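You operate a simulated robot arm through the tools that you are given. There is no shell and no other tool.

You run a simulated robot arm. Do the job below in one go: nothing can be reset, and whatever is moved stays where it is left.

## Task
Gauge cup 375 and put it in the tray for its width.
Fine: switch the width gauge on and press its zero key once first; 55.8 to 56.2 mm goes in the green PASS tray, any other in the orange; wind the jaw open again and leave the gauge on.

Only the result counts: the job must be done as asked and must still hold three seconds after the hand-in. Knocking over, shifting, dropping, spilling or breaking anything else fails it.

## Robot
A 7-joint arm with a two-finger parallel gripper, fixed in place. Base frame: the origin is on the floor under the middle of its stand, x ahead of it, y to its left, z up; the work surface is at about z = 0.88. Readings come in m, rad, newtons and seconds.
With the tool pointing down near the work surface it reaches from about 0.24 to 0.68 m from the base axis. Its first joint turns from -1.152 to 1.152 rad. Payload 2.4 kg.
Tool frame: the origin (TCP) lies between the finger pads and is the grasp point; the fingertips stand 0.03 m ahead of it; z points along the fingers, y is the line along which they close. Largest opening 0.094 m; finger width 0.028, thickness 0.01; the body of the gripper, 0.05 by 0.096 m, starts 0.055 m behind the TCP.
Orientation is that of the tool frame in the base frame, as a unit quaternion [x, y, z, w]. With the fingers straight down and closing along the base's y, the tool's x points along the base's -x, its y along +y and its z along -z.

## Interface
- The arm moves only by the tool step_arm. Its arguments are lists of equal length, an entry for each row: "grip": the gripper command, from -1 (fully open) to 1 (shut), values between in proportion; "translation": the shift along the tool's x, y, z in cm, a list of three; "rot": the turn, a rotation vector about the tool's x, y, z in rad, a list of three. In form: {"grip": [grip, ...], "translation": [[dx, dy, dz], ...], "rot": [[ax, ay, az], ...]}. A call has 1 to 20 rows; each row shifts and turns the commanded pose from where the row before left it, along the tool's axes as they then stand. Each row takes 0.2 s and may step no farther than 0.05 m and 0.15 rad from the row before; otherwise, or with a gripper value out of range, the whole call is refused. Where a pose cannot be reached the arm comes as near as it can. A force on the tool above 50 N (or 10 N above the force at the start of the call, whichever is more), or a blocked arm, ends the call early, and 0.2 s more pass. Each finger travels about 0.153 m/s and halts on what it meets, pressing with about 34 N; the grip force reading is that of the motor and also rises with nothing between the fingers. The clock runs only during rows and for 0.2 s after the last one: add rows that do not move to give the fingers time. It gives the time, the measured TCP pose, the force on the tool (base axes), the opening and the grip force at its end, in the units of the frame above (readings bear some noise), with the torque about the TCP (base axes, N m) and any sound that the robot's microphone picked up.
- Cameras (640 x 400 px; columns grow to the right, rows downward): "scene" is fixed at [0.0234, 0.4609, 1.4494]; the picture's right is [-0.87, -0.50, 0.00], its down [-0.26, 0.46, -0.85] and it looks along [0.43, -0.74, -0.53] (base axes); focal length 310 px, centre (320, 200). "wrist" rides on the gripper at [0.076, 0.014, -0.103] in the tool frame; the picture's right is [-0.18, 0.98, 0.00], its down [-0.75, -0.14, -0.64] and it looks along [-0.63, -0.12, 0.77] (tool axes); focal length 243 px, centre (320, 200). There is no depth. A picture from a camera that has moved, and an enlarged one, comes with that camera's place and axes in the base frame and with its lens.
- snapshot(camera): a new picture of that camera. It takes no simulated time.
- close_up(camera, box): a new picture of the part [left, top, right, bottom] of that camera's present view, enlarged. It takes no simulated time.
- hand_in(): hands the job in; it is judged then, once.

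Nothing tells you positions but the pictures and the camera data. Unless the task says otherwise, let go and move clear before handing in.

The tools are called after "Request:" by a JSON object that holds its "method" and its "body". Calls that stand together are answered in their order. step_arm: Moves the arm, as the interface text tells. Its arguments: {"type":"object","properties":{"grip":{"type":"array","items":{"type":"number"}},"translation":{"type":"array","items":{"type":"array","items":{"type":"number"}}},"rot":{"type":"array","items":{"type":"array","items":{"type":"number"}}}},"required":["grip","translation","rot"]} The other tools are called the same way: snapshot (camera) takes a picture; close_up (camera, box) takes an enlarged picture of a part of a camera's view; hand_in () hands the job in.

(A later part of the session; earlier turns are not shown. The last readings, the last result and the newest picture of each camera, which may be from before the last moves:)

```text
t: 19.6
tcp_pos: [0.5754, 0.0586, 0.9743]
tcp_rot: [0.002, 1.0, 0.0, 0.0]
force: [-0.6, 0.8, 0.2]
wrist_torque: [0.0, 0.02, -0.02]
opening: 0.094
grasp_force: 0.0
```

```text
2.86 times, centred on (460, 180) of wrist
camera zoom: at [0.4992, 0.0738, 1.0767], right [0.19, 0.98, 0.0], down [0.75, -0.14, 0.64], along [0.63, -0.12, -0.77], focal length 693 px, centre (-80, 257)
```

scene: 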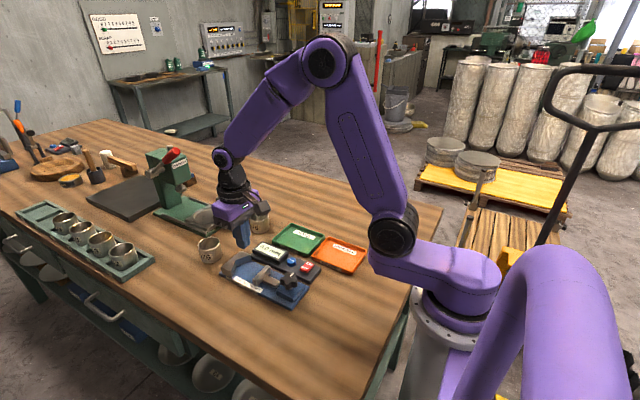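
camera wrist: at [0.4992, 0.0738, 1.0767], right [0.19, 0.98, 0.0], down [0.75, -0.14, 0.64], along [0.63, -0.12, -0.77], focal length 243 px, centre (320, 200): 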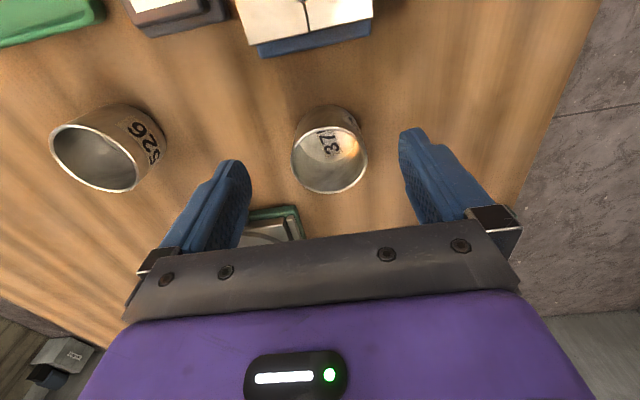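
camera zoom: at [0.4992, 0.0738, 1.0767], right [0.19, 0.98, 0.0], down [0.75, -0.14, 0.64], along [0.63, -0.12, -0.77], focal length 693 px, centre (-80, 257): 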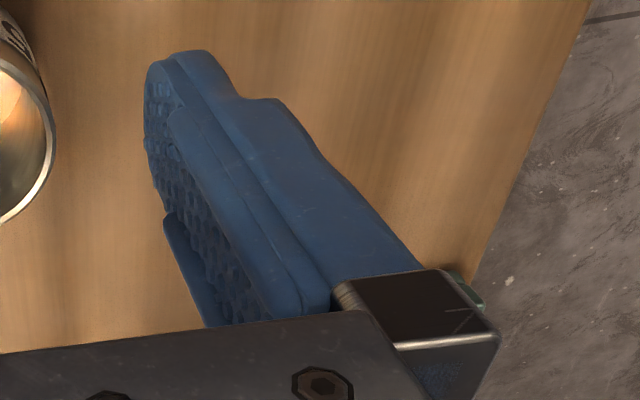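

My earlier grip was about 9 mm off the cup's centre, which squeezed it out. The cup centre is now near (0.589, 0.063), so I'll centre on it and lower, then check before closing.

Request:
{"method": "step_arm", "body": {"grip": [-1, -1, -1, -1, -1], "translation": [[-1.35, 0.46, 0], [0, 0, 3.0], [0, 0, 2.0], [0, 0, 0.9], [0, 0, 0]], "rot": [[0, 0, 0], [0, 0, 0], [0, 0, 0], [0, 0, 0], [0, 0, 0]]}}

Request:
{"method": "snapshot", "body": {"camera": "wrist"}}

Request:
{"method": "close_up", "body": {"camera": "scene", "box": [160, 200, 288, 280]}}

```text
t: 20.8
tcp_pos: [0.5892, 0.0628, 0.9175]
tcp_rot: [0.002, 1.0, 0.0, 0.001]
force: [-0.4, -0.3, 0.3]
wrist_torque: [-0.01, 0.02, -0.03]
opening: 0.0937
grasp_force: 0.0
```

```text
taken
camera wrist: at [0.513, 0.0779, 1.0194], right [0.19, 0.98, 0.0], down [0.75, -0.14, 0.64], along [0.63, -0.12, -0.77], focal length 243 px, centre (320, 200)
```

wrist: 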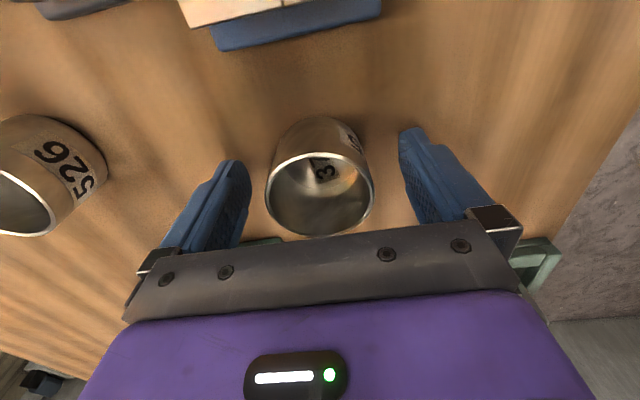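

```text
5.00 times, centred on (224, 240) of scene
camera zoom: at [0.0234, 0.4609, 1.4494], right [-0.87, -0.5, 0.0], down [-0.26, 0.46, -0.85], along [0.43, -0.74, -0.53], focal length 1552 px, centre (800, 0)
```

zoom: 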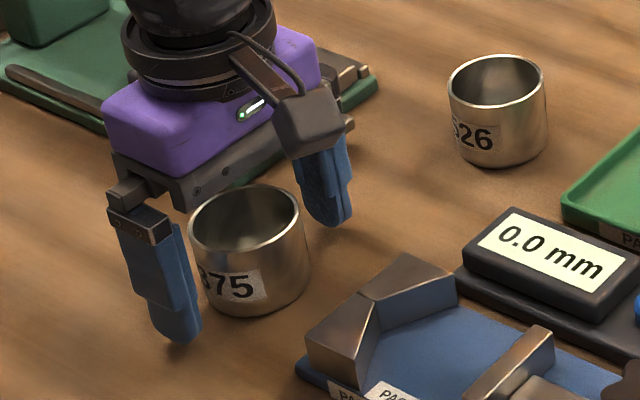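

The cup is now centred between the fingers. I'll close, then lift only slightly to test the hold.

Request:
{"method": "step_arm", "body": {"grip": [1, 1, 1, 1, 1, 1], "translation": [[0, 0, 0], [0, 0, 0], [0, 0, 0], [0, 0, 0], [0, 0, -0.2], [0, 0, -0.2]], "rot": [[0, 0, 0], [0, 0, 0], [0, 0, 0], [0, 0, 0], [0, 0, 0], [0, 0, 0]]}}

Request:
{"method": "close_up", "body": {"camera": "scene", "box": [160, 200, 288, 280]}}

Request:
{"method": "close_up", "body": {"camera": "wrist", "box": [200, 90, 440, 240]}}

```text
t: 22.1
tcp_pos: [0.5896, 0.0643, 0.9217]
tcp_rot: [0.001, 1.0, 0.0, 0.001]
force: [0.5, -0.3, -0.4]
wrist_torque: [0.01, 0.02, -0.01]
opening: 0.0549
grasp_force: 33.9
```

```text
5.00 times, centred on (224, 240) of scene
camera zoom: at [0.0234, 0.4609, 1.4494], right [-0.87, -0.5, 0.0], down [-0.26, 0.46, -0.85], along [0.43, -0.74, -0.53], focal length 1552 px, centre (800, 0)
```

zoom: 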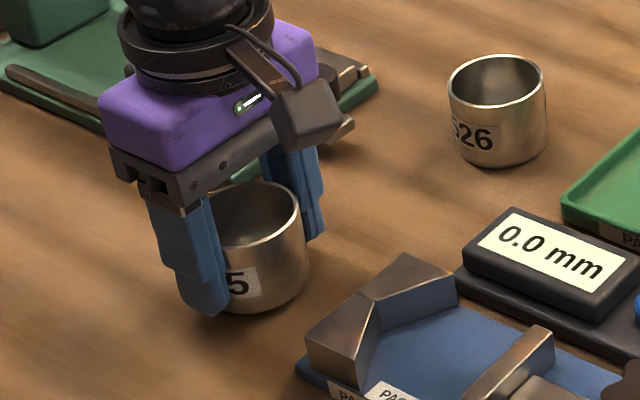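

```text
2.67 times, centred on (320, 165) of wrist
camera zoom: at [0.5126, 0.0789, 1.0239], right [0.19, 0.98, 0.0], down [0.75, -0.14, 0.64], along [0.63, -0.12, -0.77], focal length 647 px, centre (320, 293)
```

zoom: 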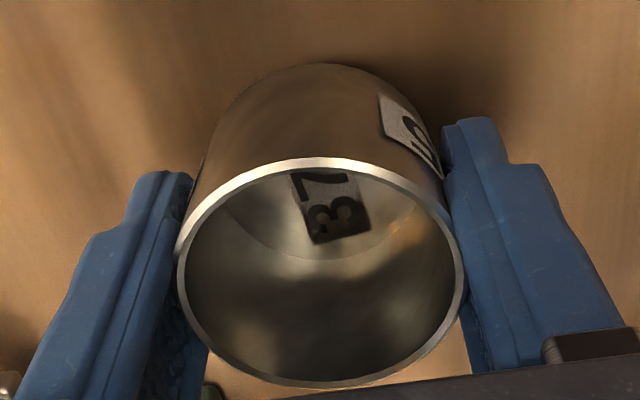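

The opening now reads 54.9 mm, which is a proper diametral grip. I'll lift a bit further and verify.

Request:
{"method": "step_arm", "body": {"grip": [1, 1, 1, 1, 1], "translation": [[0, 0, -0.4], [0, 0, -0.6], [0, 0, -0.8], [0, 0, -0.8], [0, 0, 0]], "rot": [[0, 0, 0], [0, 0, 0], [0, 0, 0], [0, 0, 0], [0, 0, 0]]}}

Request:
{"method": "close_up", "body": {"camera": "scene", "box": [160, 200, 288, 280]}}

Request:
{"method": "close_up", "body": {"camera": "wrist", "box": [200, 90, 440, 240]}}

```text
t: 23.4
tcp_pos: [0.5904, 0.0636, 0.9483]
tcp_rot: [0.003, 1.0, 0.0, 0.0]
force: [-0.3, -0.4, 0.0]
wrist_torque: [0.0, 0.0, -0.01]
opening: 0.0548
grasp_force: 34.1
```

```text
5.00 times, centred on (224, 240) of scene
camera zoom: at [0.0234, 0.4609, 1.4494], right [-0.87, -0.5, 0.0], down [-0.26, 0.46, -0.85], along [0.43, -0.74, -0.53], focal length 1552 px, centre (800, 0)
```

zoom: 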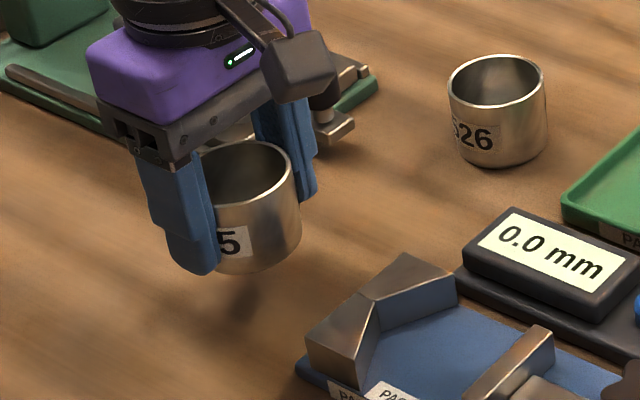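

```text
2.67 times, centred on (320, 165) of wrist
camera zoom: at [0.5124, 0.0781, 1.0504], right [0.19, 0.98, 0.0], down [0.75, -0.14, 0.64], along [0.63, -0.12, -0.77], focal length 647 px, centre (320, 293)
```

zoom: 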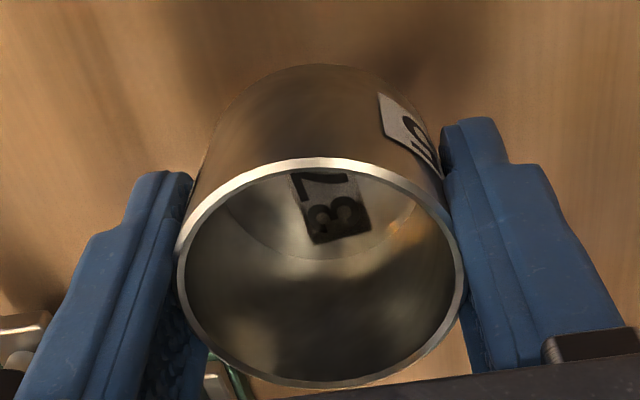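

The cup is firmly held. I'll raise it and carry it over the gauge, aiming for cup centre at about (0.457, 0.066).

Request:
{"method": "step_arm", "body": {"grip": [1, 1, 1, 1, 1, 1, 1, 1, 1], "translation": [[0, 0, -1.6], [0, 0, -2.0], [0, 0, -1.8], [2.4, 0.05, 0], [3.0, 0.05, 0], [3.0, 0.05, 0], [3.0, 0.05, 0], [1.9, 0.05, 0], [0, 0, 0]], "rot": [[0, 0, 0], [0, 0, 0], [0, 0, 0], [0, 0, 0], [0, 0, 0], [0, 0, 0], [0, 0, 0], [0, 0, 0], [0, 0, 0]]}}

Request:
{"method": "snapshot", "body": {"camera": "wrist"}}

Request:
{"method": "close_up", "body": {"camera": "scene", "box": [200, 200, 328, 300]}}

```text
t: 25.4
tcp_pos: [0.4551, 0.067, 1.0001]
tcp_rot: [0.001, 1.0, 0.0, 0.0]
force: [0.2, -0.5, -0.5]
wrist_torque: [0.01, 0.04, -0.03]
opening: 0.0549
grasp_force: 33.7
```

```text
taken
camera wrist: at [0.3792, 0.0825, 1.103], right [0.19, 0.98, 0.0], down [0.75, -0.14, 0.64], along [0.63, -0.12, -0.77], focal length 243 px, centre (320, 200)
```

wrist: 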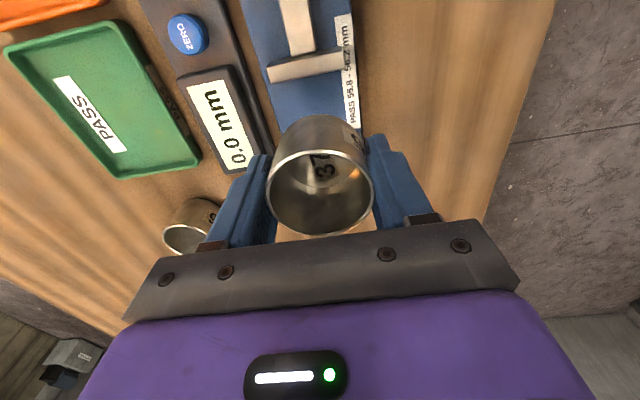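

```text
4.00 times, centred on (264, 250) of scene
camera zoom: at [0.0234, 0.4609, 1.4494], right [-0.87, -0.5, 0.0], down [-0.26, 0.46, -0.85], along [0.43, -0.74, -0.53], focal length 1242 px, centre (544, 0)
```

zoom: 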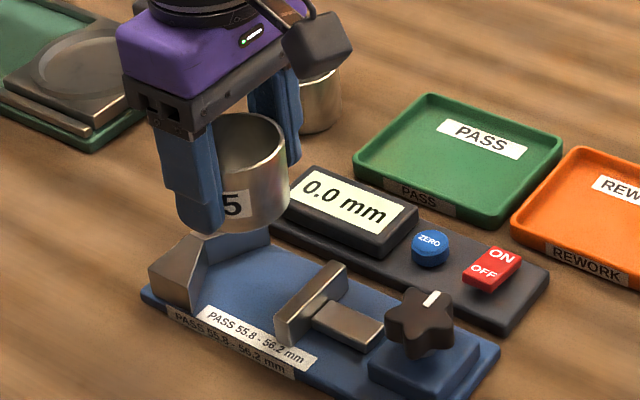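

The cup is positioned above the gap with about 7 mm to the jaw. I'll nudge it 2 mm toward the anvil and lower until just above the plate.

Request:
{"method": "step_arm", "body": {"grip": [1, 1, 1, 1, 1], "translation": [[-0.2, 0, 2.0], [0, 0, 2.0], [0, 0, 1.5], [0, 0, 0.7], [0, 0, 0]], "rot": [[0, 0, 0], [0, 0, 0], [0, 0, 0], [0, 0, 0], [0, 0, 0]]}}

Request:
{"method": "snapshot", "body": {"camera": "wrist"}}

Request:
{"method": "close_up", "body": {"camera": "scene", "box": [200, 220, 296, 280]}}

```text
t: 26.6
tcp_pos: [0.4558, 0.0667, 0.9403]
tcp_rot: [0.001, 1.0, 0.0, 0.0]
force: [0.2, 0.2, 0.1]
wrist_torque: [0.0, -0.02, -0.01]
opening: 0.055
grasp_force: 34.0
```

```text
taken
camera wrist: at [0.3797, 0.0815, 1.0411], right [0.19, 0.98, 0.0], down [0.75, -0.14, 0.64], along [0.63, -0.12, -0.77], focal length 243 px, centre (320, 200)
```

wrist: 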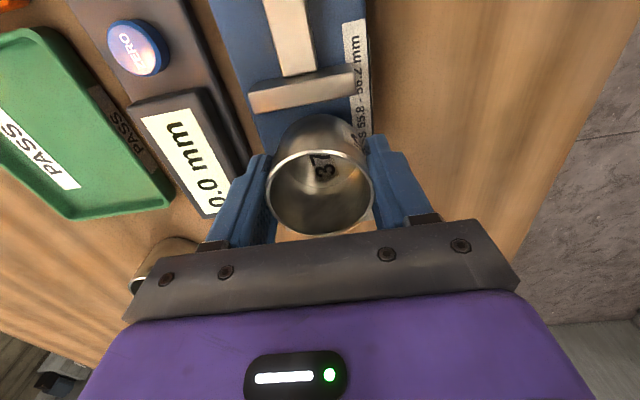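

```text
6.67 times, centred on (248, 250) of scene
camera zoom: at [0.0234, 0.4609, 1.4494], right [-0.87, -0.5, 0.0], down [-0.26, 0.46, -0.85], along [0.43, -0.74, -0.53], focal length 2070 px, centre (800, -133)
```

zoom: 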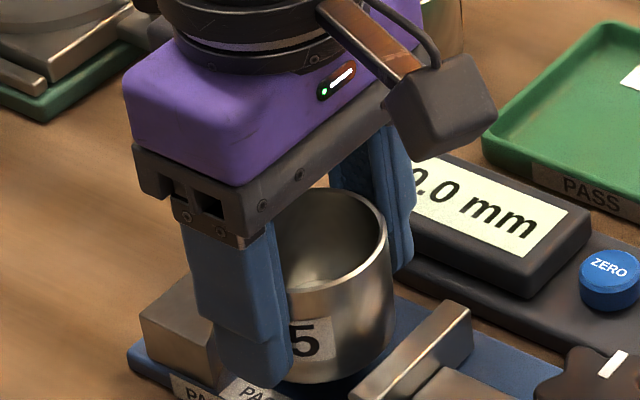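

Request:
{"method": "step_arm", "body": {"grip": [1, 1, 1, 1, 1, 1], "translation": [[0, 0, 0.2], [0, 0, 0.2], [0, 0, 0.2], [0, 0, 0.1], [0, 0, 0.1], [0, 0, 0]], "rot": [[0, 0, 0], [0, 0, 0], [0, 0, 0], [0, 0, 0], [0, 0, 0], [0, 0, 0]]}}

Request:
{"method": "close_up", "body": {"camera": "scene", "box": [200, 220, 296, 280]}}

```text
t: 27.9
tcp_pos: [0.4571, 0.0668, 0.9313]
tcp_rot: [0.002, 1.0, 0.0, 0.001]
force: [-0.2, -0.5, 0.7]
wrist_torque: [-0.01, 0.01, 0.02]
opening: 0.0547
grasp_force: 34.3
```

```text
6.67 times, centred on (248, 250) of scene
camera zoom: at [0.0234, 0.4609, 1.4494], right [-0.87, -0.5, 0.0], down [-0.26, 0.46, -0.85], along [0.43, -0.74, -0.53], focal length 2070 px, centre (800, -133)
```

zoom: 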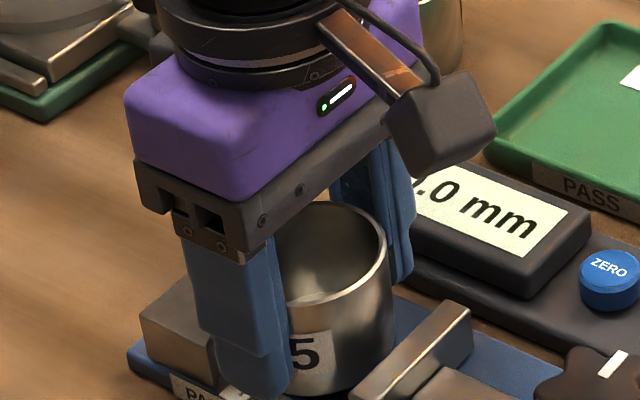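

Request:
{"method": "step_arm", "body": {"grip": [1, 1, 1, 1], "translation": [[0, 0, 0.1], [0, 0, 0.1], [0, 0, 0.1], [0, 0, 0]], "rot": [[0, 0, 0], [0, 0, 0], [0, 0, 0], [0, 0, 0]]}}

```text
t: 28.9
tcp_pos: [0.4573, 0.0674, 0.9286]
tcp_rot: [0.002, 1.0, 0.0, 0.001]
force: [-0.4, 0.0, -0.1]
wrist_torque: [-0.03, 0.03, 0.01]
opening: 0.0547
grasp_force: 34.6
```

Request:
{"method": "step_arm", "body": {"grip": [1, 1, 1, 1], "translation": [[0, 0, 0.1], [0, 0, 0.1], [0, 0, 0.1], [0, 0, 0]], "rot": [[0, 0, 0], [0, 0, 0], [0, 0, 0], [0, 0, 0]]}}

Request:
{"method": "close_up", "body": {"camera": "scene", "box": [200, 220, 296, 280]}}

```text
t: 29.9
tcp_pos: [0.459, 0.067, 0.9271]
tcp_rot: [0.002, 1.0, 0.0, 0.002]
force: [-3.1, -0.2, 28.8]
wrist_torque: [-0.02, 0.02, 0.01]
opening: 0.055
grasp_force: 34.2
```

```text
6.67 times, centred on (248, 250) of scene
camera zoom: at [0.0229, 0.4609, 1.4494], right [-0.87, -0.5, 0.0], down [-0.26, 0.46, -0.85], along [0.43, -0.74, -0.53], focal length 2070 px, centre (800, -133)
```

zoom: 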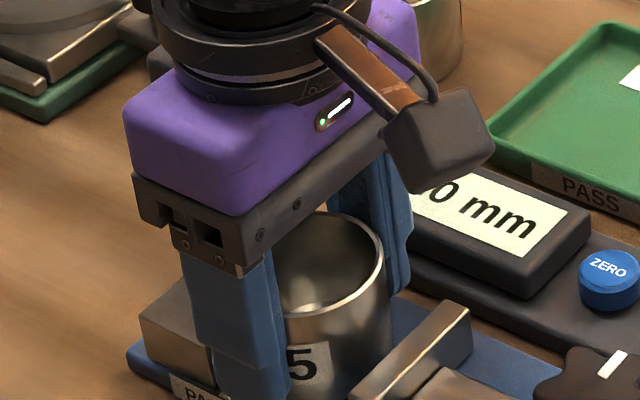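

The cup is resting on the plate, with contact felt at TCP z 0.927. I'll relieve the force and open only to about 65 mm, because the console stands close on the -y side. Then I'll rise straight up.

Request:
{"method": "step_arm", "body": {"grip": [1, 1, -0.38, -0.38, -0.38, -0.38], "translation": [[0, 0, -0.15], [0, 0, 0], [0, 0, 0], [0, 0, 0], [0, 0, 0], [0, 0, 0]], "rot": [[0, 0, 0], [0, 0, 0], [0, 0, 0], [0, 0, 0], [0, 0, 0], [0, 0, 0]]}}

Request:
{"method": "snapshot", "body": {"camera": "wrist"}}

Request:
{"method": "close_up", "body": {"camera": "scene", "box": [200, 220, 296, 280]}}

```text
t: 31.4
tcp_pos: [0.4585, 0.0666, 0.9268]
tcp_rot: [0.001, 1.0, 0.0, 0.001]
force: [-0.1, -0.5, 0.0]
wrist_torque: [0.01, -0.01, 0.04]
opening: 0.065
grasp_force: 0.0
```

```text
taken
camera wrist: at [0.381, 0.0819, 1.0292], right [0.19, 0.98, 0.0], down [0.75, -0.14, 0.64], along [0.63, -0.12, -0.77], focal length 243 px, centre (320, 200)
```

wrist: 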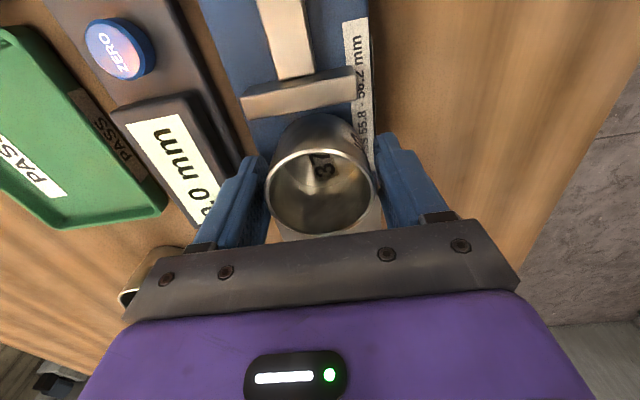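

```text
6.67 times, centred on (248, 250) of scene
camera zoom: at [0.0234, 0.4609, 1.4494], right [-0.87, -0.5, 0.0], down [-0.26, 0.46, -0.85], along [0.43, -0.74, -0.53], focal length 2070 px, centre (800, -133)
```

zoom: 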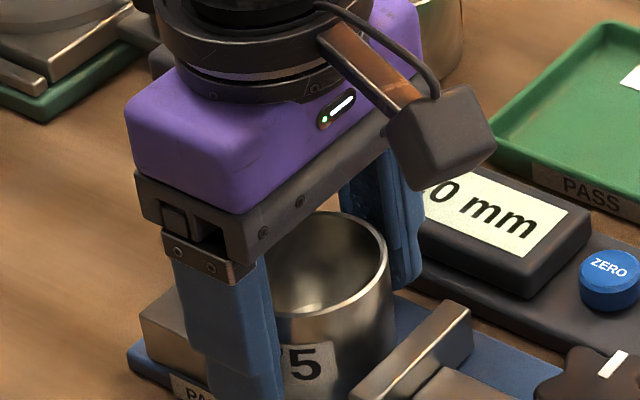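

The cup is released on the gauge. I'll rise straight up and head toward the knob.

Request:
{"method": "step_arm", "body": {"grip": [-0.38, -0.38, -0.38, -0.38, -0.38, -0.38, -0.38, -0.38], "translation": [[0, 0, -2], [0, 0, -4], [0, 0, -4], [4.2, 0, -2], [4.2, 0, 0], [4.2, 0, 0], [0, 0, 0], [0, 0, 0]], "rot": [[0, 0, 0], [0, 0, 0], [0, 0, 0], [0, 0, 0], [0, 0, 0], [0, 0, 0], [0, 0, 0], [0, 0, 0]]}}

Request:
{"method": "snapshot", "body": {"camera": "wrist"}}

Request:
{"method": "close_up", "body": {"camera": "scene", "box": [208, 230, 320, 310]}}

```text
t: 33.1
tcp_pos: [0.3305, 0.0674, 1.0472]
tcp_rot: [0.002, 1.0, 0.0, 0.001]
force: [0.2, 0.4, -0.6]
wrist_torque: [0.0, -0.02, -0.02]
opening: 0.0652
grasp_force: 0.1
```

```text
taken
camera wrist: at [0.2546, 0.0827, 1.1495], right [0.19, 0.98, 0.0], down [0.75, -0.14, 0.64], along [0.63, -0.12, -0.77], focal length 243 px, centre (320, 200)
```

wrist: 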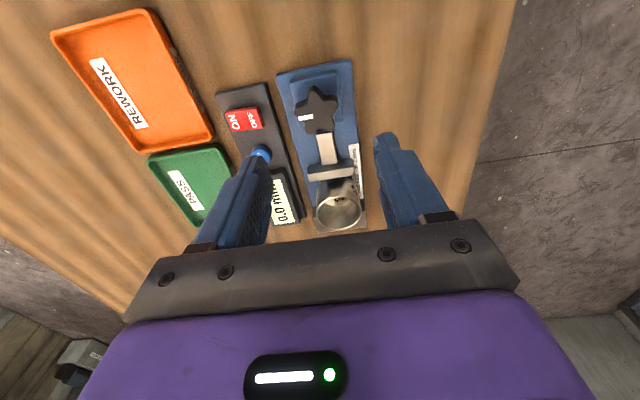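

```text
5.00 times, centred on (264, 270) of scene
camera zoom: at [0.0234, 0.4609, 1.4494], right [-0.87, -0.5, 0.0], down [-0.26, 0.46, -0.85], along [0.43, -0.74, -0.53], focal length 1552 px, centre (600, -150)
```

zoom: 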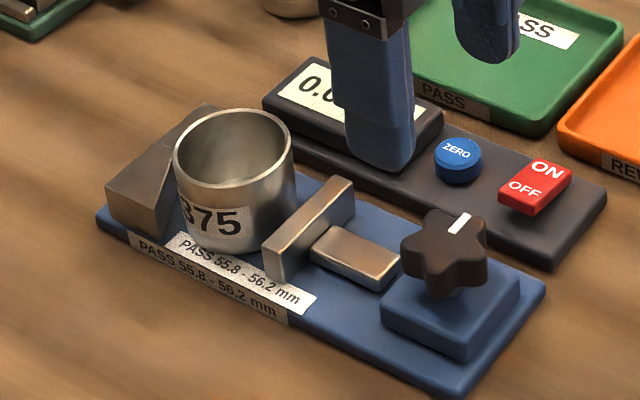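

Request:
{"method": "close_up", "body": {"camera": "wrist", "box": [270, 60, 366, 140]}}

Request:
{"method": "close_up", "body": {"camera": "wrist", "box": [280, 130, 392, 240]}}

Request:
{"method": "close_up", "body": {"camera": "scene", "box": [260, 260, 324, 300]}}

```text
5.00 times, centred on (318, 100) of wrist
camera zoom: at [0.2546, 0.0827, 1.1495], right [0.19, 0.98, 0.0], down [0.75, -0.14, 0.64], along [0.63, -0.12, -0.77], focal length 1213 px, centre (330, 700)
```

zoom: 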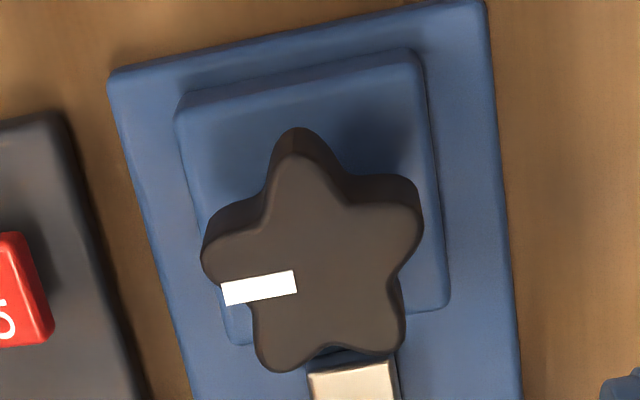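

```text
3.64 times, centred on (336, 185) of wrist
camera zoom: at [0.2546, 0.0827, 1.1495], right [0.19, 0.98, 0.0], down [0.75, -0.14, 0.64], along [0.63, -0.12, -0.77], focal length 882 px, centre (262, 254)
```

zoom: 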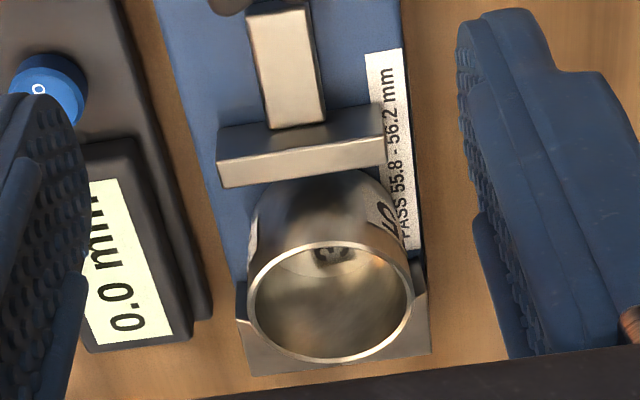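

```text
10.00 times, centred on (292, 280) of scene
camera zoom: at [0.0234, 0.4609, 1.4494], right [-0.87, -0.5, 0.0], down [-0.26, 0.46, -0.85], along [0.43, -0.74, -0.53], focal length 3105 px, centre (600, -600)
```

zoom: 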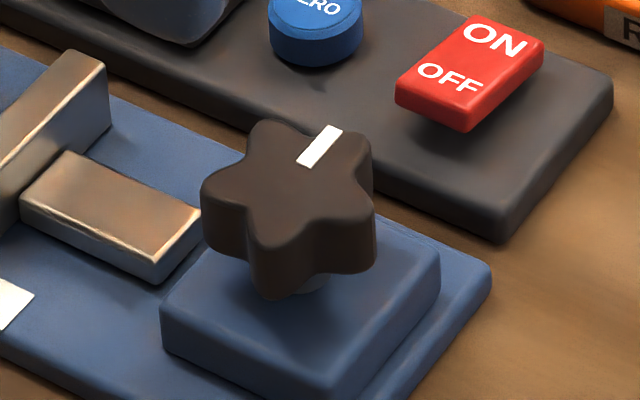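

The cup stands in the V area. The star knob is centred right under the TCP with its top at z 0.94, and one lobe points to -x. A closing axis along x gives a stable three-lobe grip, so I'll turn the tool -90° at height and narrow the opening.

Request:
{"method": "step_arm", "body": {"grip": [-0.17, -0.17, -0.17, -0.17, -0.17, -0.17, -0.17, -0.17, -0.17, -0.17, -0.17, -0.17], "translation": [[0, 0, 0], [0, 0, 0], [0, 0, 0], [0, 0, 0], [0, 0, 0], [0, 0, 0], [0, 0, 0], [0, 0, 0], [0, 0, 0], [0, 0, 0], [0, 0, 0], [0, 0, 0]], "rot": [[0, 0, -0.1428], [0, 0, -0.1428], [0, 0, -0.1428], [0, 0, -0.1428], [0, 0, -0.1428], [0, 0, -0.1428], [0, 0, -0.1428], [0, 0, -0.1428], [0, 0, -0.1428], [0, 0, -0.1428], [0, 0, -0.1428], [0, 0, 0]]}}

Request:
{"method": "snapshot", "body": {"camera": "wrist"}}

Request:
{"method": "snapshot", "body": {"camera": "scene"}}

```text
t: 35.8
tcp_pos: [0.3317, 0.0676, 1.0476]
tcp_rot: [-0.707, 0.708, 0.001, 0.002]
force: [0.4, -0.8, -0.2]
wrist_torque: [0.03, -0.04, 0.02]
opening: 0.0551
grasp_force: 0.1
```

```text
taken
camera wrist: at [0.3164, -0.0083, 1.1493], right [-0.98, 0.19, 0.0], down [0.14, 0.75, 0.64], along [0.12, 0.63, -0.77], focal length 243 px, centre (320, 200)
```

wrist: 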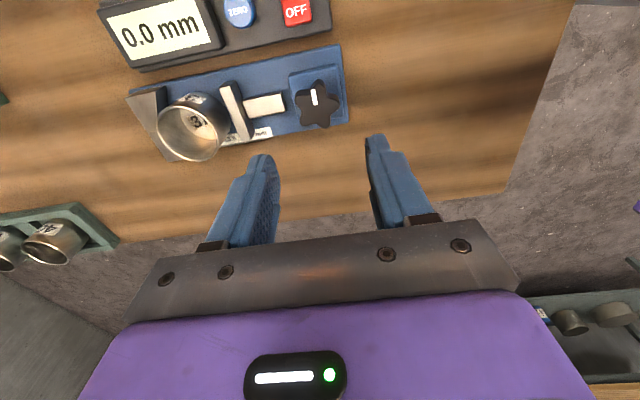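

```text
taken
```

scene: 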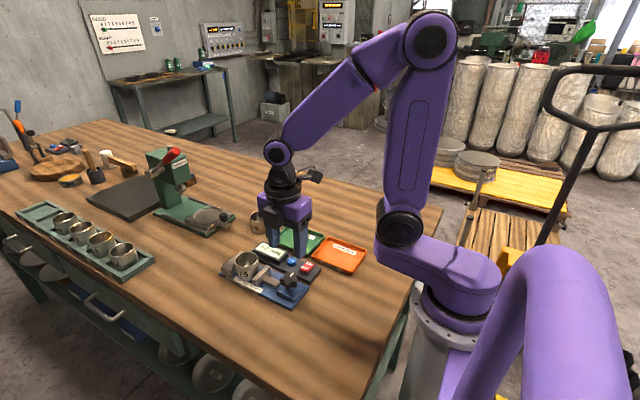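

The wrist camera now sees the knob, cup and display together. I'll zoom in on the knob to check that it's centred.

Request:
{"method": "close_up", "body": {"camera": "wrist", "box": [270, 60, 366, 140]}}

Request:
{"method": "close_up", "body": {"camera": "wrist", "box": [110, 60, 302, 180]}}

```text
5.00 times, centred on (318, 100) of wrist
camera zoom: at [0.3164, -0.0083, 1.1493], right [-0.98, 0.19, 0.0], down [0.14, 0.75, 0.64], along [0.12, 0.63, -0.77], focal length 1213 px, centre (330, 700)
```

zoom: 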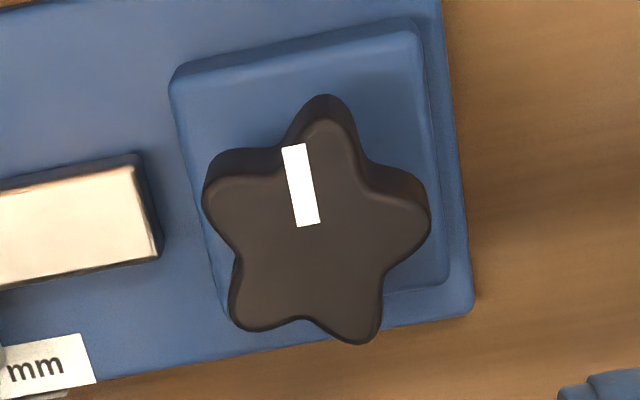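

```text
3.33 times, centred on (206, 120) of wrist
camera zoom: at [0.3164, -0.0083, 1.1493], right [-0.98, 0.19, 0.0], down [0.14, 0.75, 0.64], along [0.12, 0.63, -0.77], focal length 809 px, centre (700, 467)
```

zoom: 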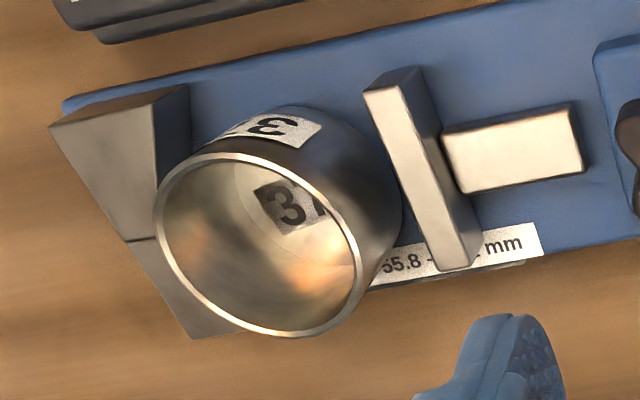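

The knob centre is at about (0.333, 0.066), with one lobe pointing exactly along -x. I'll adjust slightly and descend around the knob.

Request:
{"method": "step_arm", "body": {"grip": [-0.17, -0.17, -0.17, -0.17, -0.17], "translation": [[0.18, -0.13, 0], [0, 0, 4], [0, 0, 4], [0, 0, 1.5], [0, 0, 0]], "rot": [[0, 0, 0], [0, 0, 0], [0, 0, 0], [0, 0, 0], [0, 0, 0]]}}

Request:
{"method": "snapshot", "body": {"camera": "wrist"}}

Request:
{"method": "close_up", "body": {"camera": "scene", "box": [240, 230, 336, 310]}}

```text
t: 37.0
tcp_pos: [0.336, 0.0662, 0.9511]
tcp_rot: [-0.706, 0.708, 0.0, 0.0]
force: [-0.5, -0.8, 0.3]
wrist_torque: [0.02, -0.02, 0.02]
opening: 0.055
grasp_force: 0.1
```

```text
taken
camera wrist: at [0.3189, -0.01, 1.0538], right [-0.98, 0.19, 0.0], down [0.14, 0.75, 0.64], along [0.12, 0.63, -0.77], focal length 243 px, centre (320, 200)
```

wrist: 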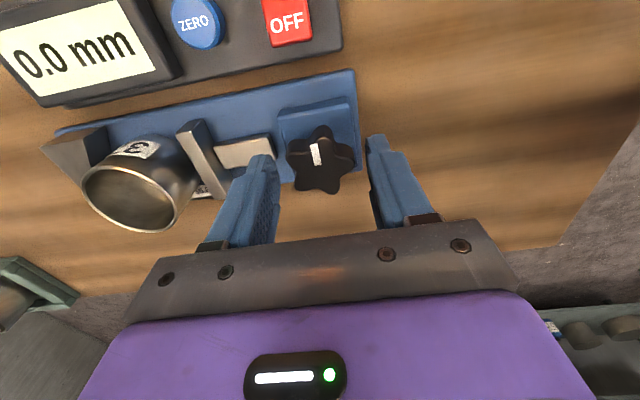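

```text
5.00 times, centred on (288, 270) of scene
camera zoom: at [0.0234, 0.4609, 1.4494], right [-0.87, -0.5, 0.0], down [-0.26, 0.46, -0.85], along [0.43, -0.74, -0.53], focal length 1552 px, centre (480, -150)
```

zoom: 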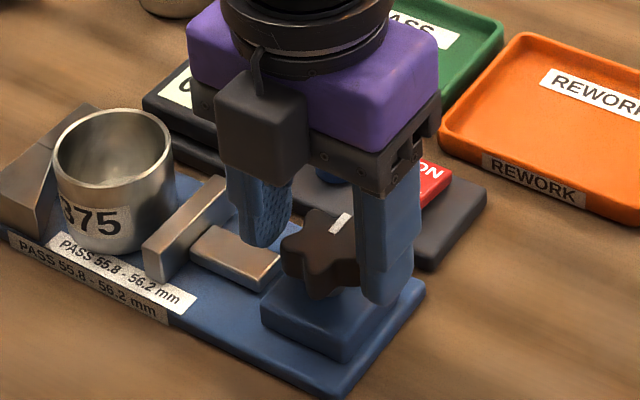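

Request:
{"method": "close_up", "body": {"camera": "wrist", "box": [220, 100, 412, 220]}}

Request:
{"method": "close_up", "body": {"camera": "scene", "box": [270, 250, 334, 290]}}

```text
3.33 times, centred on (316, 160) of wrist
camera zoom: at [0.3189, -0.01, 1.0538], right [-0.98, 0.19, 0.0], down [0.14, 0.75, 0.64], along [0.12, 0.63, -0.77], focal length 809 px, centre (333, 333)
```

zoom: 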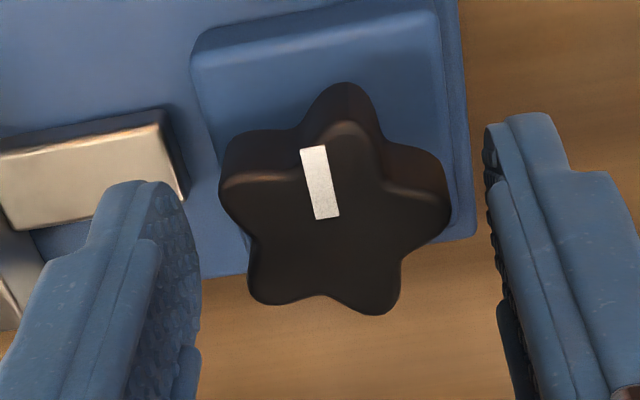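

```text
10.00 times, centred on (302, 270) of scene
camera zoom: at [0.0234, 0.4609, 1.4494], right [-0.87, -0.5, 0.0], down [-0.26, 0.46, -0.85], along [0.43, -0.74, -0.53], focal length 3105 px, centre (500, -500)
```

zoom: 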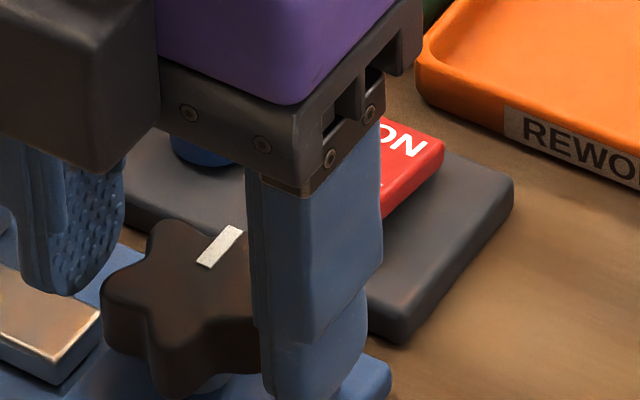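

The knob sits about 2–3 mm toward the tool's +x side, so I'll correct that, lower 5 mm more, and close gently on the knob.

Request:
{"method": "step_arm", "body": {"grip": [-0.17, -0.17, -0.17], "translation": [[0.22, 0.0, 0], [0, 0, 0.5], [0, 0, 0]], "rot": [[0, 0, 0], [0, 0, 0], [0, 0, 0]]}}

Request:
{"method": "close_up", "body": {"camera": "wrist", "box": [220, 100, 412, 220]}}

Request:
{"method": "close_up", "body": {"camera": "scene", "box": [260, 250, 324, 310]}}

```text
t: 37.8
tcp_pos: [0.3322, 0.064, 0.9466]
tcp_rot: [-0.706, 0.708, 0.0, 0.0]
force: [0.4, 0.4, 0.0]
wrist_torque: [-0.02, 0.03, 0.0]
opening: 0.055
grasp_force: 0.0
```

```text
3.33 times, centred on (316, 160) of wrist
camera zoom: at [0.3183, -0.0121, 1.0495], right [-0.98, 0.19, 0.0], down [0.14, 0.75, 0.64], along [0.12, 0.63, -0.77], focal length 809 px, centre (333, 333)
```

zoom: 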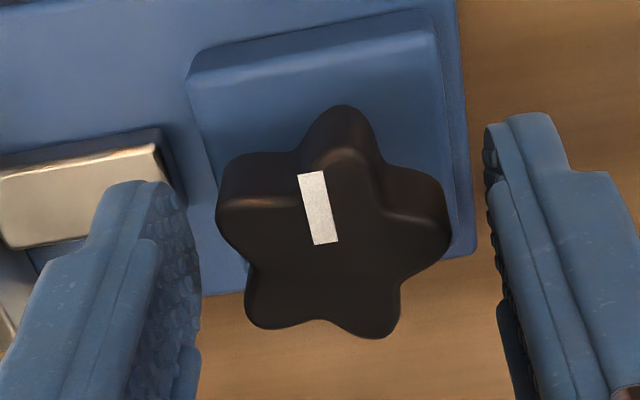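

```text
6.67 times, centred on (292, 280) of scene
camera zoom: at [0.0234, 0.4609, 1.4494], right [-0.87, -0.5, 0.0], down [-0.26, 0.46, -0.85], along [0.43, -0.74, -0.53], focal length 2070 px, centre (507, -333)
```

zoom: 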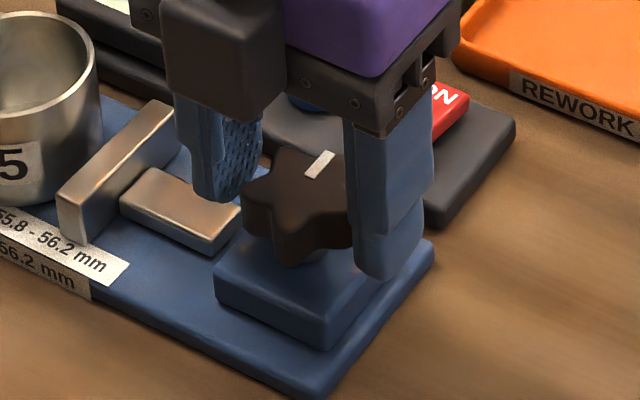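

The knob is centred within about 1 mm. Closing on it now.

Request:
{"method": "step_arm", "body": {"grip": [0.3, 1, 1, 1], "translation": [[0, 0, 0], [0, 0, 0], [0, 0, 0], [0, 0, 0]], "rot": [[0, 0, 0], [0, 0, 0], [0, 0, 0], [0, 0, 0]]}}

Request:
{"method": "close_up", "body": {"camera": "wrist", "box": [220, 100, 412, 220]}}

Request:
{"method": "close_up", "body": {"camera": "scene", "box": [240, 240, 336, 310]}}

```text
t: 38.8
tcp_pos: [0.3333, 0.0641, 0.9478]
tcp_rot: [-0.705, 0.709, -0.001, 0.001]
force: [8.4, -2.3, -13.2]
wrist_torque: [0.13, -0.28, -0.14]
opening: 0.0418
grasp_force: 45.2
```

```text
3.33 times, centred on (316, 160) of wrist
camera zoom: at [0.3188, -0.0121, 1.0494], right [-0.98, 0.19, 0.0], down [0.14, 0.75, 0.64], along [0.12, 0.63, -0.77], focal length 809 px, centre (333, 333)
```

zoom: 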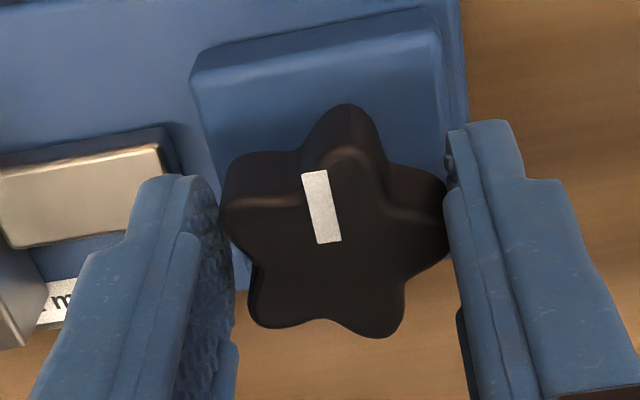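

```text
5.71 times, centred on (288, 275) of scene
camera zoom: at [0.0238, 0.4609, 1.4494], right [-0.87, -0.5, 0.0], down [-0.26, 0.46, -0.85], along [0.43, -0.74, -0.53], focal length 1774 px, centre (503, -229)
```

zoom: 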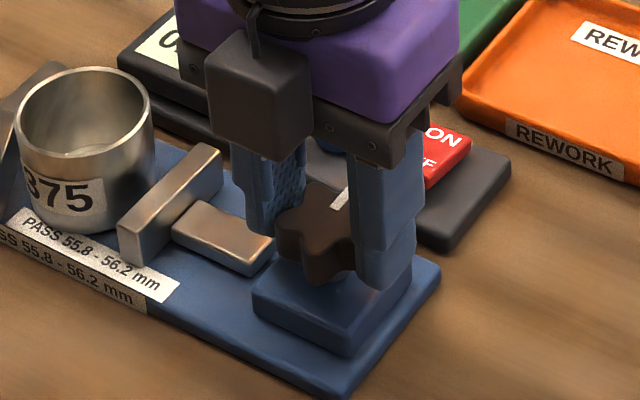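

The knob is gripped at a 41.8 mm opening. I'll turn it clockwise slightly as a test to see which way the jaw moves.

Request:
{"method": "step_arm", "body": {"grip": [1, 1, 1, 1, 1], "translation": [[0, 0, 0], [0, 0, 0], [0, 0, 0], [0, 0, 0], [0, 0, 0]], "rot": [[0, 0, 0.1], [0, 0, 0.1], [0, 0, 0.1], [0, 0, 0.1], [0, 0, 0]]}}

Request:
{"method": "snapshot", "body": {"camera": "wrist"}}

Request:
{"method": "close_up", "body": {"camera": "scene", "box": [220, 230, 332, 310]}}

```text
t: 40.0
tcp_pos: [0.3334, 0.0641, 0.948]
tcp_rot: [-0.55, 0.835, 0.0, 0.002]
force: [13.8, 6.7, -33.9]
wrist_torque: [0.12, 0.04, -0.04]
opening: 0.0415
grasp_force: 45.3
```

```text
taken
camera wrist: at [0.2896, -0.0004, 1.0497], right [-0.83, 0.56, 0.0], down [0.42, 0.64, 0.64], along [0.36, 0.53, -0.77], focal length 243 px, centre (320, 200)
```

wrist: 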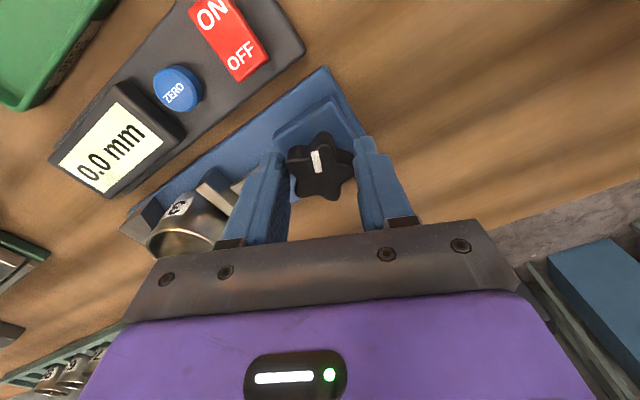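

```text
5.00 times, centred on (276, 270) of scene
camera zoom: at [0.0242, 0.4612, 1.4492], right [-0.87, -0.5, 0.0], down [-0.26, 0.46, -0.85], along [0.43, -0.74, -0.53], focal length 1552 px, centre (540, -150)
```

zoom: 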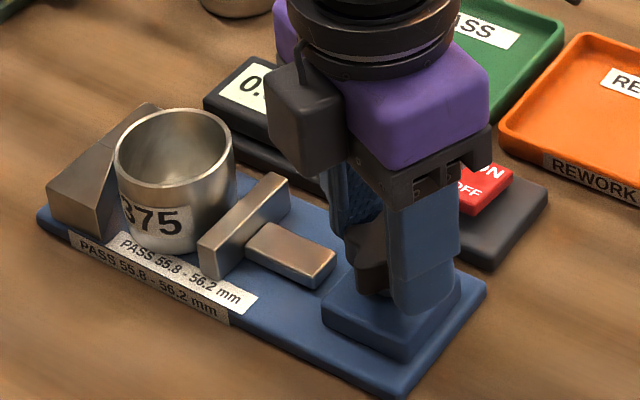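

Clockwise turning carries the knob, and the jaw moved slightly toward the cup. A downward pull of about 34 N has built up, so I'll relieve it with a small downward step before turning more.

Request:
{"method": "step_arm", "body": {"grip": [1, 1], "translation": [[0, 0, 0.1], [0, 0, 0]], "rot": [[0, 0, 0], [0, 0, 0]]}}

```text
t: 40.5
tcp_pos: [0.334, 0.0632, 0.948]
tcp_rot: [-0.552, 0.834, -0.001, 0.003]
force: [2.4, 6.7, 34.6]
wrist_torque: [0.01, 0.23, -0.03]
opening: 0.0414
grasp_force: 44.9
```

Request:
{"method": "step_arm", "body": {"grip": [1, 1, 1, 1, 1, 1], "translation": [[0, 0, -0.05], [0, 0, 0], [0, 0, 0], [0, 0, 0], [0, 0, 0], [0, 0, 0]], "rot": [[0, 0, 0], [0, 0, 0.1], [0, 0, 0.1], [0, 0, 0.1], [0, 0, 0.1], [0, 0, 0]]}}

Request:
{"method": "snapshot", "body": {"camera": "wrist"}}

Request:
{"method": "close_up", "body": {"camera": "scene", "box": [220, 230, 332, 310]}}

```text
t: 42.0
tcp_pos: [0.3336, 0.064, 0.9478]
tcp_rot: [-0.373, 0.928, -0.002, 0.002]
force: [5.3, 8.4, 25.9]
wrist_torque: [0.34, -0.21, 0.01]
opening: 0.0416
grasp_force: 44.8
```

```text
taken
camera wrist: at [0.2675, 0.0217, 1.049], right [-0.55, 0.84, 0.0], down [0.64, 0.42, 0.64], along [0.54, 0.35, -0.76], focal length 243 px, centre (320, 200)
```

wrist: 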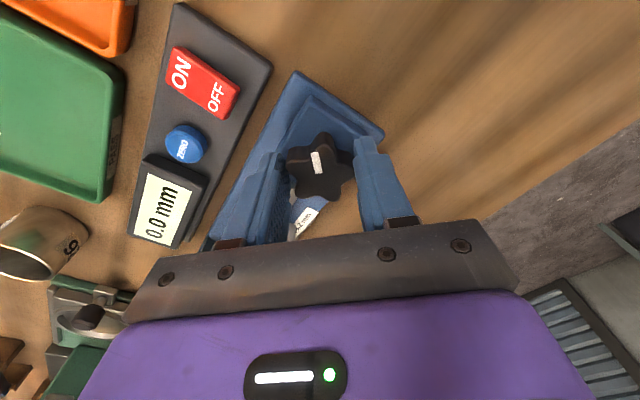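

```text
5.00 times, centred on (276, 270) of scene
camera zoom: at [0.0233, 0.4611, 1.4493], right [-0.87, -0.5, 0.0], down [-0.26, 0.46, -0.85], along [0.43, -0.74, -0.53], focal length 1552 px, centre (540, -150)
```

zoom: 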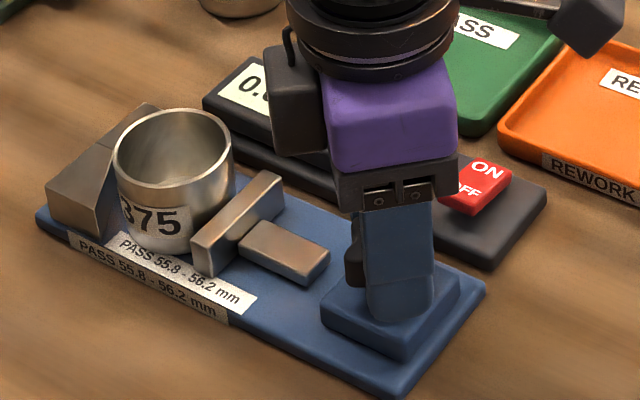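

Clockwise is indeed closing the jaw, with the display still at 0.0. I'll continue turning with a small z correction.

Request:
{"method": "step_arm", "body": {"grip": [1, 1, 1, 1, 1, 1, 1], "translation": [[0, 0, -0.04], [0, 0, 0], [0, 0, 0], [0, 0, 0], [0, 0, 0], [0, 0, 0], [0, 0, 0]], "rot": [[0, 0, 0.1], [0, 0, 0.1], [0, 0, 0.1], [0, 0, 0.1], [0, 0, 0.1], [0, 0, 0.1], [0, 0, 0]]}}

Request:
{"method": "snapshot", "body": {"camera": "wrist"}}

Request:
{"method": "close_up", "body": {"camera": "scene", "box": [220, 230, 332, 310]}}

```text
t: 43.5
tcp_pos: [0.3336, 0.0651, 0.9474]
tcp_rot: [-0.083, 0.997, 0.001, 0.002]
force: [3.4, 28.7, 18.7]
wrist_torque: [0.61, 0.87, 0.01]
opening: 0.0418
grasp_force: 45.0
```

```text
taken
camera wrist: at [0.2545, 0.0664, 1.049], right [0.02, 1.0, 0.0], down [0.76, -0.01, 0.64], along [0.64, -0.01, -0.76], focal length 243 px, centre (320, 200)
```

wrist: 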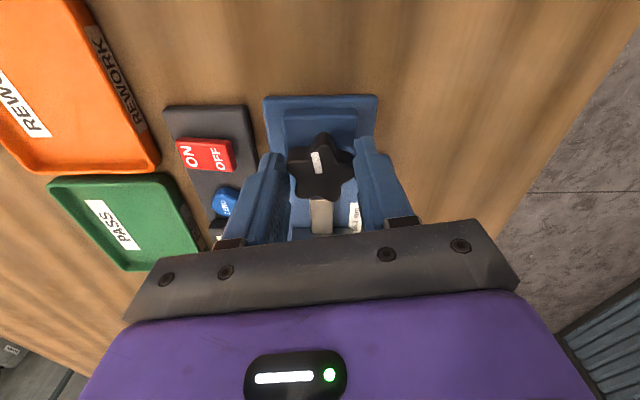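

```text
5.00 times, centred on (276, 270) of scene
camera zoom: at [0.0233, 0.4617, 1.4491], right [-0.87, -0.5, 0.0], down [-0.26, 0.45, -0.85], along [0.43, -0.74, -0.53], focal length 1552 px, centre (540, -150)
```

zoom: 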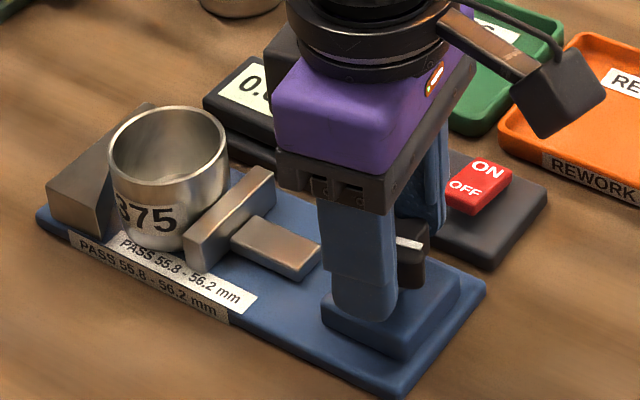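

The jaw has reached the cup and started pushing it toward the V. I'll relieve the sideways force and continue in small turns, watching the display.

Request:
{"method": "step_arm", "body": {"grip": [1, 1, 1], "translation": [[0, 0.06, -0.03], [0, 0.04, 0], [0, 0, 0]], "rot": [[0, 0, 0], [0, 0, 0], [0, 0, 0]]}}

Request:
{"method": "close_up", "body": {"camera": "scene", "box": [220, 230, 332, 310]}}

```text
t: 44.4
tcp_pos: [0.3315, 0.0651, 0.9466]
tcp_rot: [-0.083, 0.997, 0.0, 0.002]
force: [0.0, 21.3, 30.8]
wrist_torque: [0.52, -0.09, 0.01]
opening: 0.0414
grasp_force: 45.1
```

```text
5.00 times, centred on (276, 270) of scene
camera zoom: at [0.023, 0.4614, 1.4492], right [-0.87, -0.5, 0.0], down [-0.26, 0.45, -0.85], along [0.43, -0.74, -0.53], focal length 1552 px, centre (540, -150)
```

zoom: 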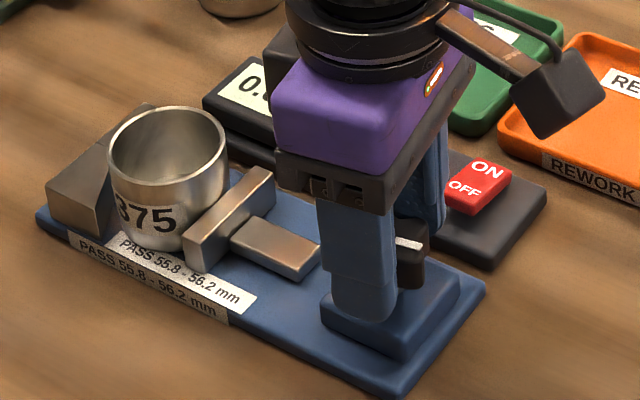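

Request:
{"method": "step_arm", "body": {"grip": [1, 1, 1], "translation": [[0, 0.1, -0.04], [0, 0.1, 0], [0, 0, 0]], "rot": [[0, 0, 0], [0, 0, 0], [0, 0, 0]]}}

```text
t: 45.1
tcp_pos: [0.3328, 0.0654, 0.9465]
tcp_rot: [-0.082, 0.997, -0.001, 0.001]
force: [13.0, -11.4, -18.4]
wrist_torque: [-0.05, -1.31, -0.02]
opening: 0.042
grasp_force: 45.4
```

Request:
{"method": "step_arm", "body": {"grip": [1, 1, 1, 1, 1], "translation": [[0, -0.05, 0.02], [0, 0, 0], [0, 0, 0], [0, 0, 0], [0, 0, 0]], "rot": [[0, 0, 0], [0, 0, 0.1], [0, 0, 0.1], [0, 0, 0.1], [0, 0, 0]]}}

Request:
{"method": "snapshot", "body": {"camera": "wrist"}}

Request:
{"method": "close_up", "body": {"camera": "scene", "box": [220, 230, 332, 310]}}

```text
t: 46.4
tcp_pos: [0.3321, 0.0649, 0.9486]
tcp_rot: [0.067, 0.998, 0.0, 0.0]
force: [12.6, -14.2, -32.3]
wrist_torque: [-0.15, -0.34, -0.01]
opening: 0.0417
grasp_force: 45.1
```

```text
taken
camera wrist: at [0.2586, 0.0899, 1.0497], right [0.32, 0.95, 0.0], down [0.73, -0.24, 0.64], along [0.61, -0.2, -0.77], focal length 243 px, centre (320, 200)
```

wrist: 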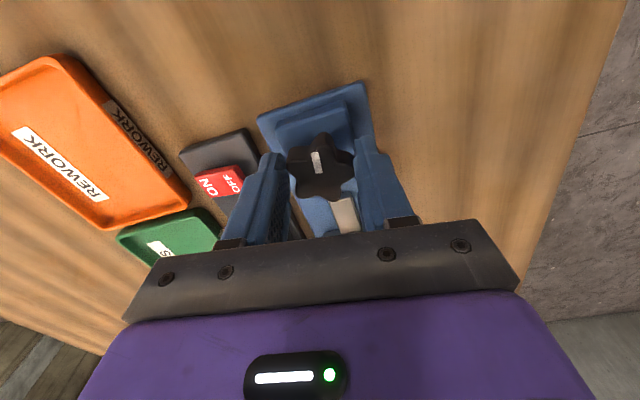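

```text
5.00 times, centred on (276, 270) of scene
camera zoom: at [0.0241, 0.4606, 1.4495], right [-0.87, -0.5, 0.0], down [-0.26, 0.46, -0.85], along [0.43, -0.74, -0.53], focal length 1552 px, centre (540, -150)
```

zoom: 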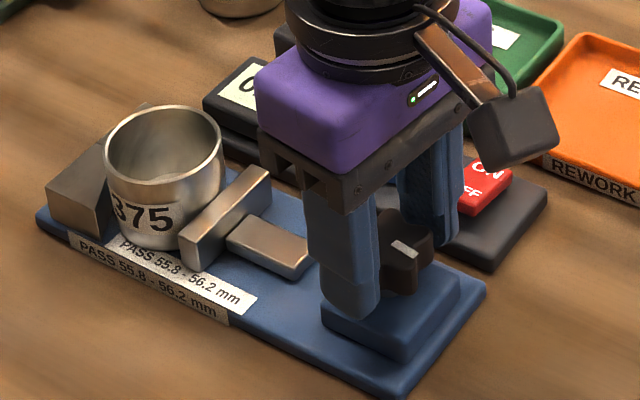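

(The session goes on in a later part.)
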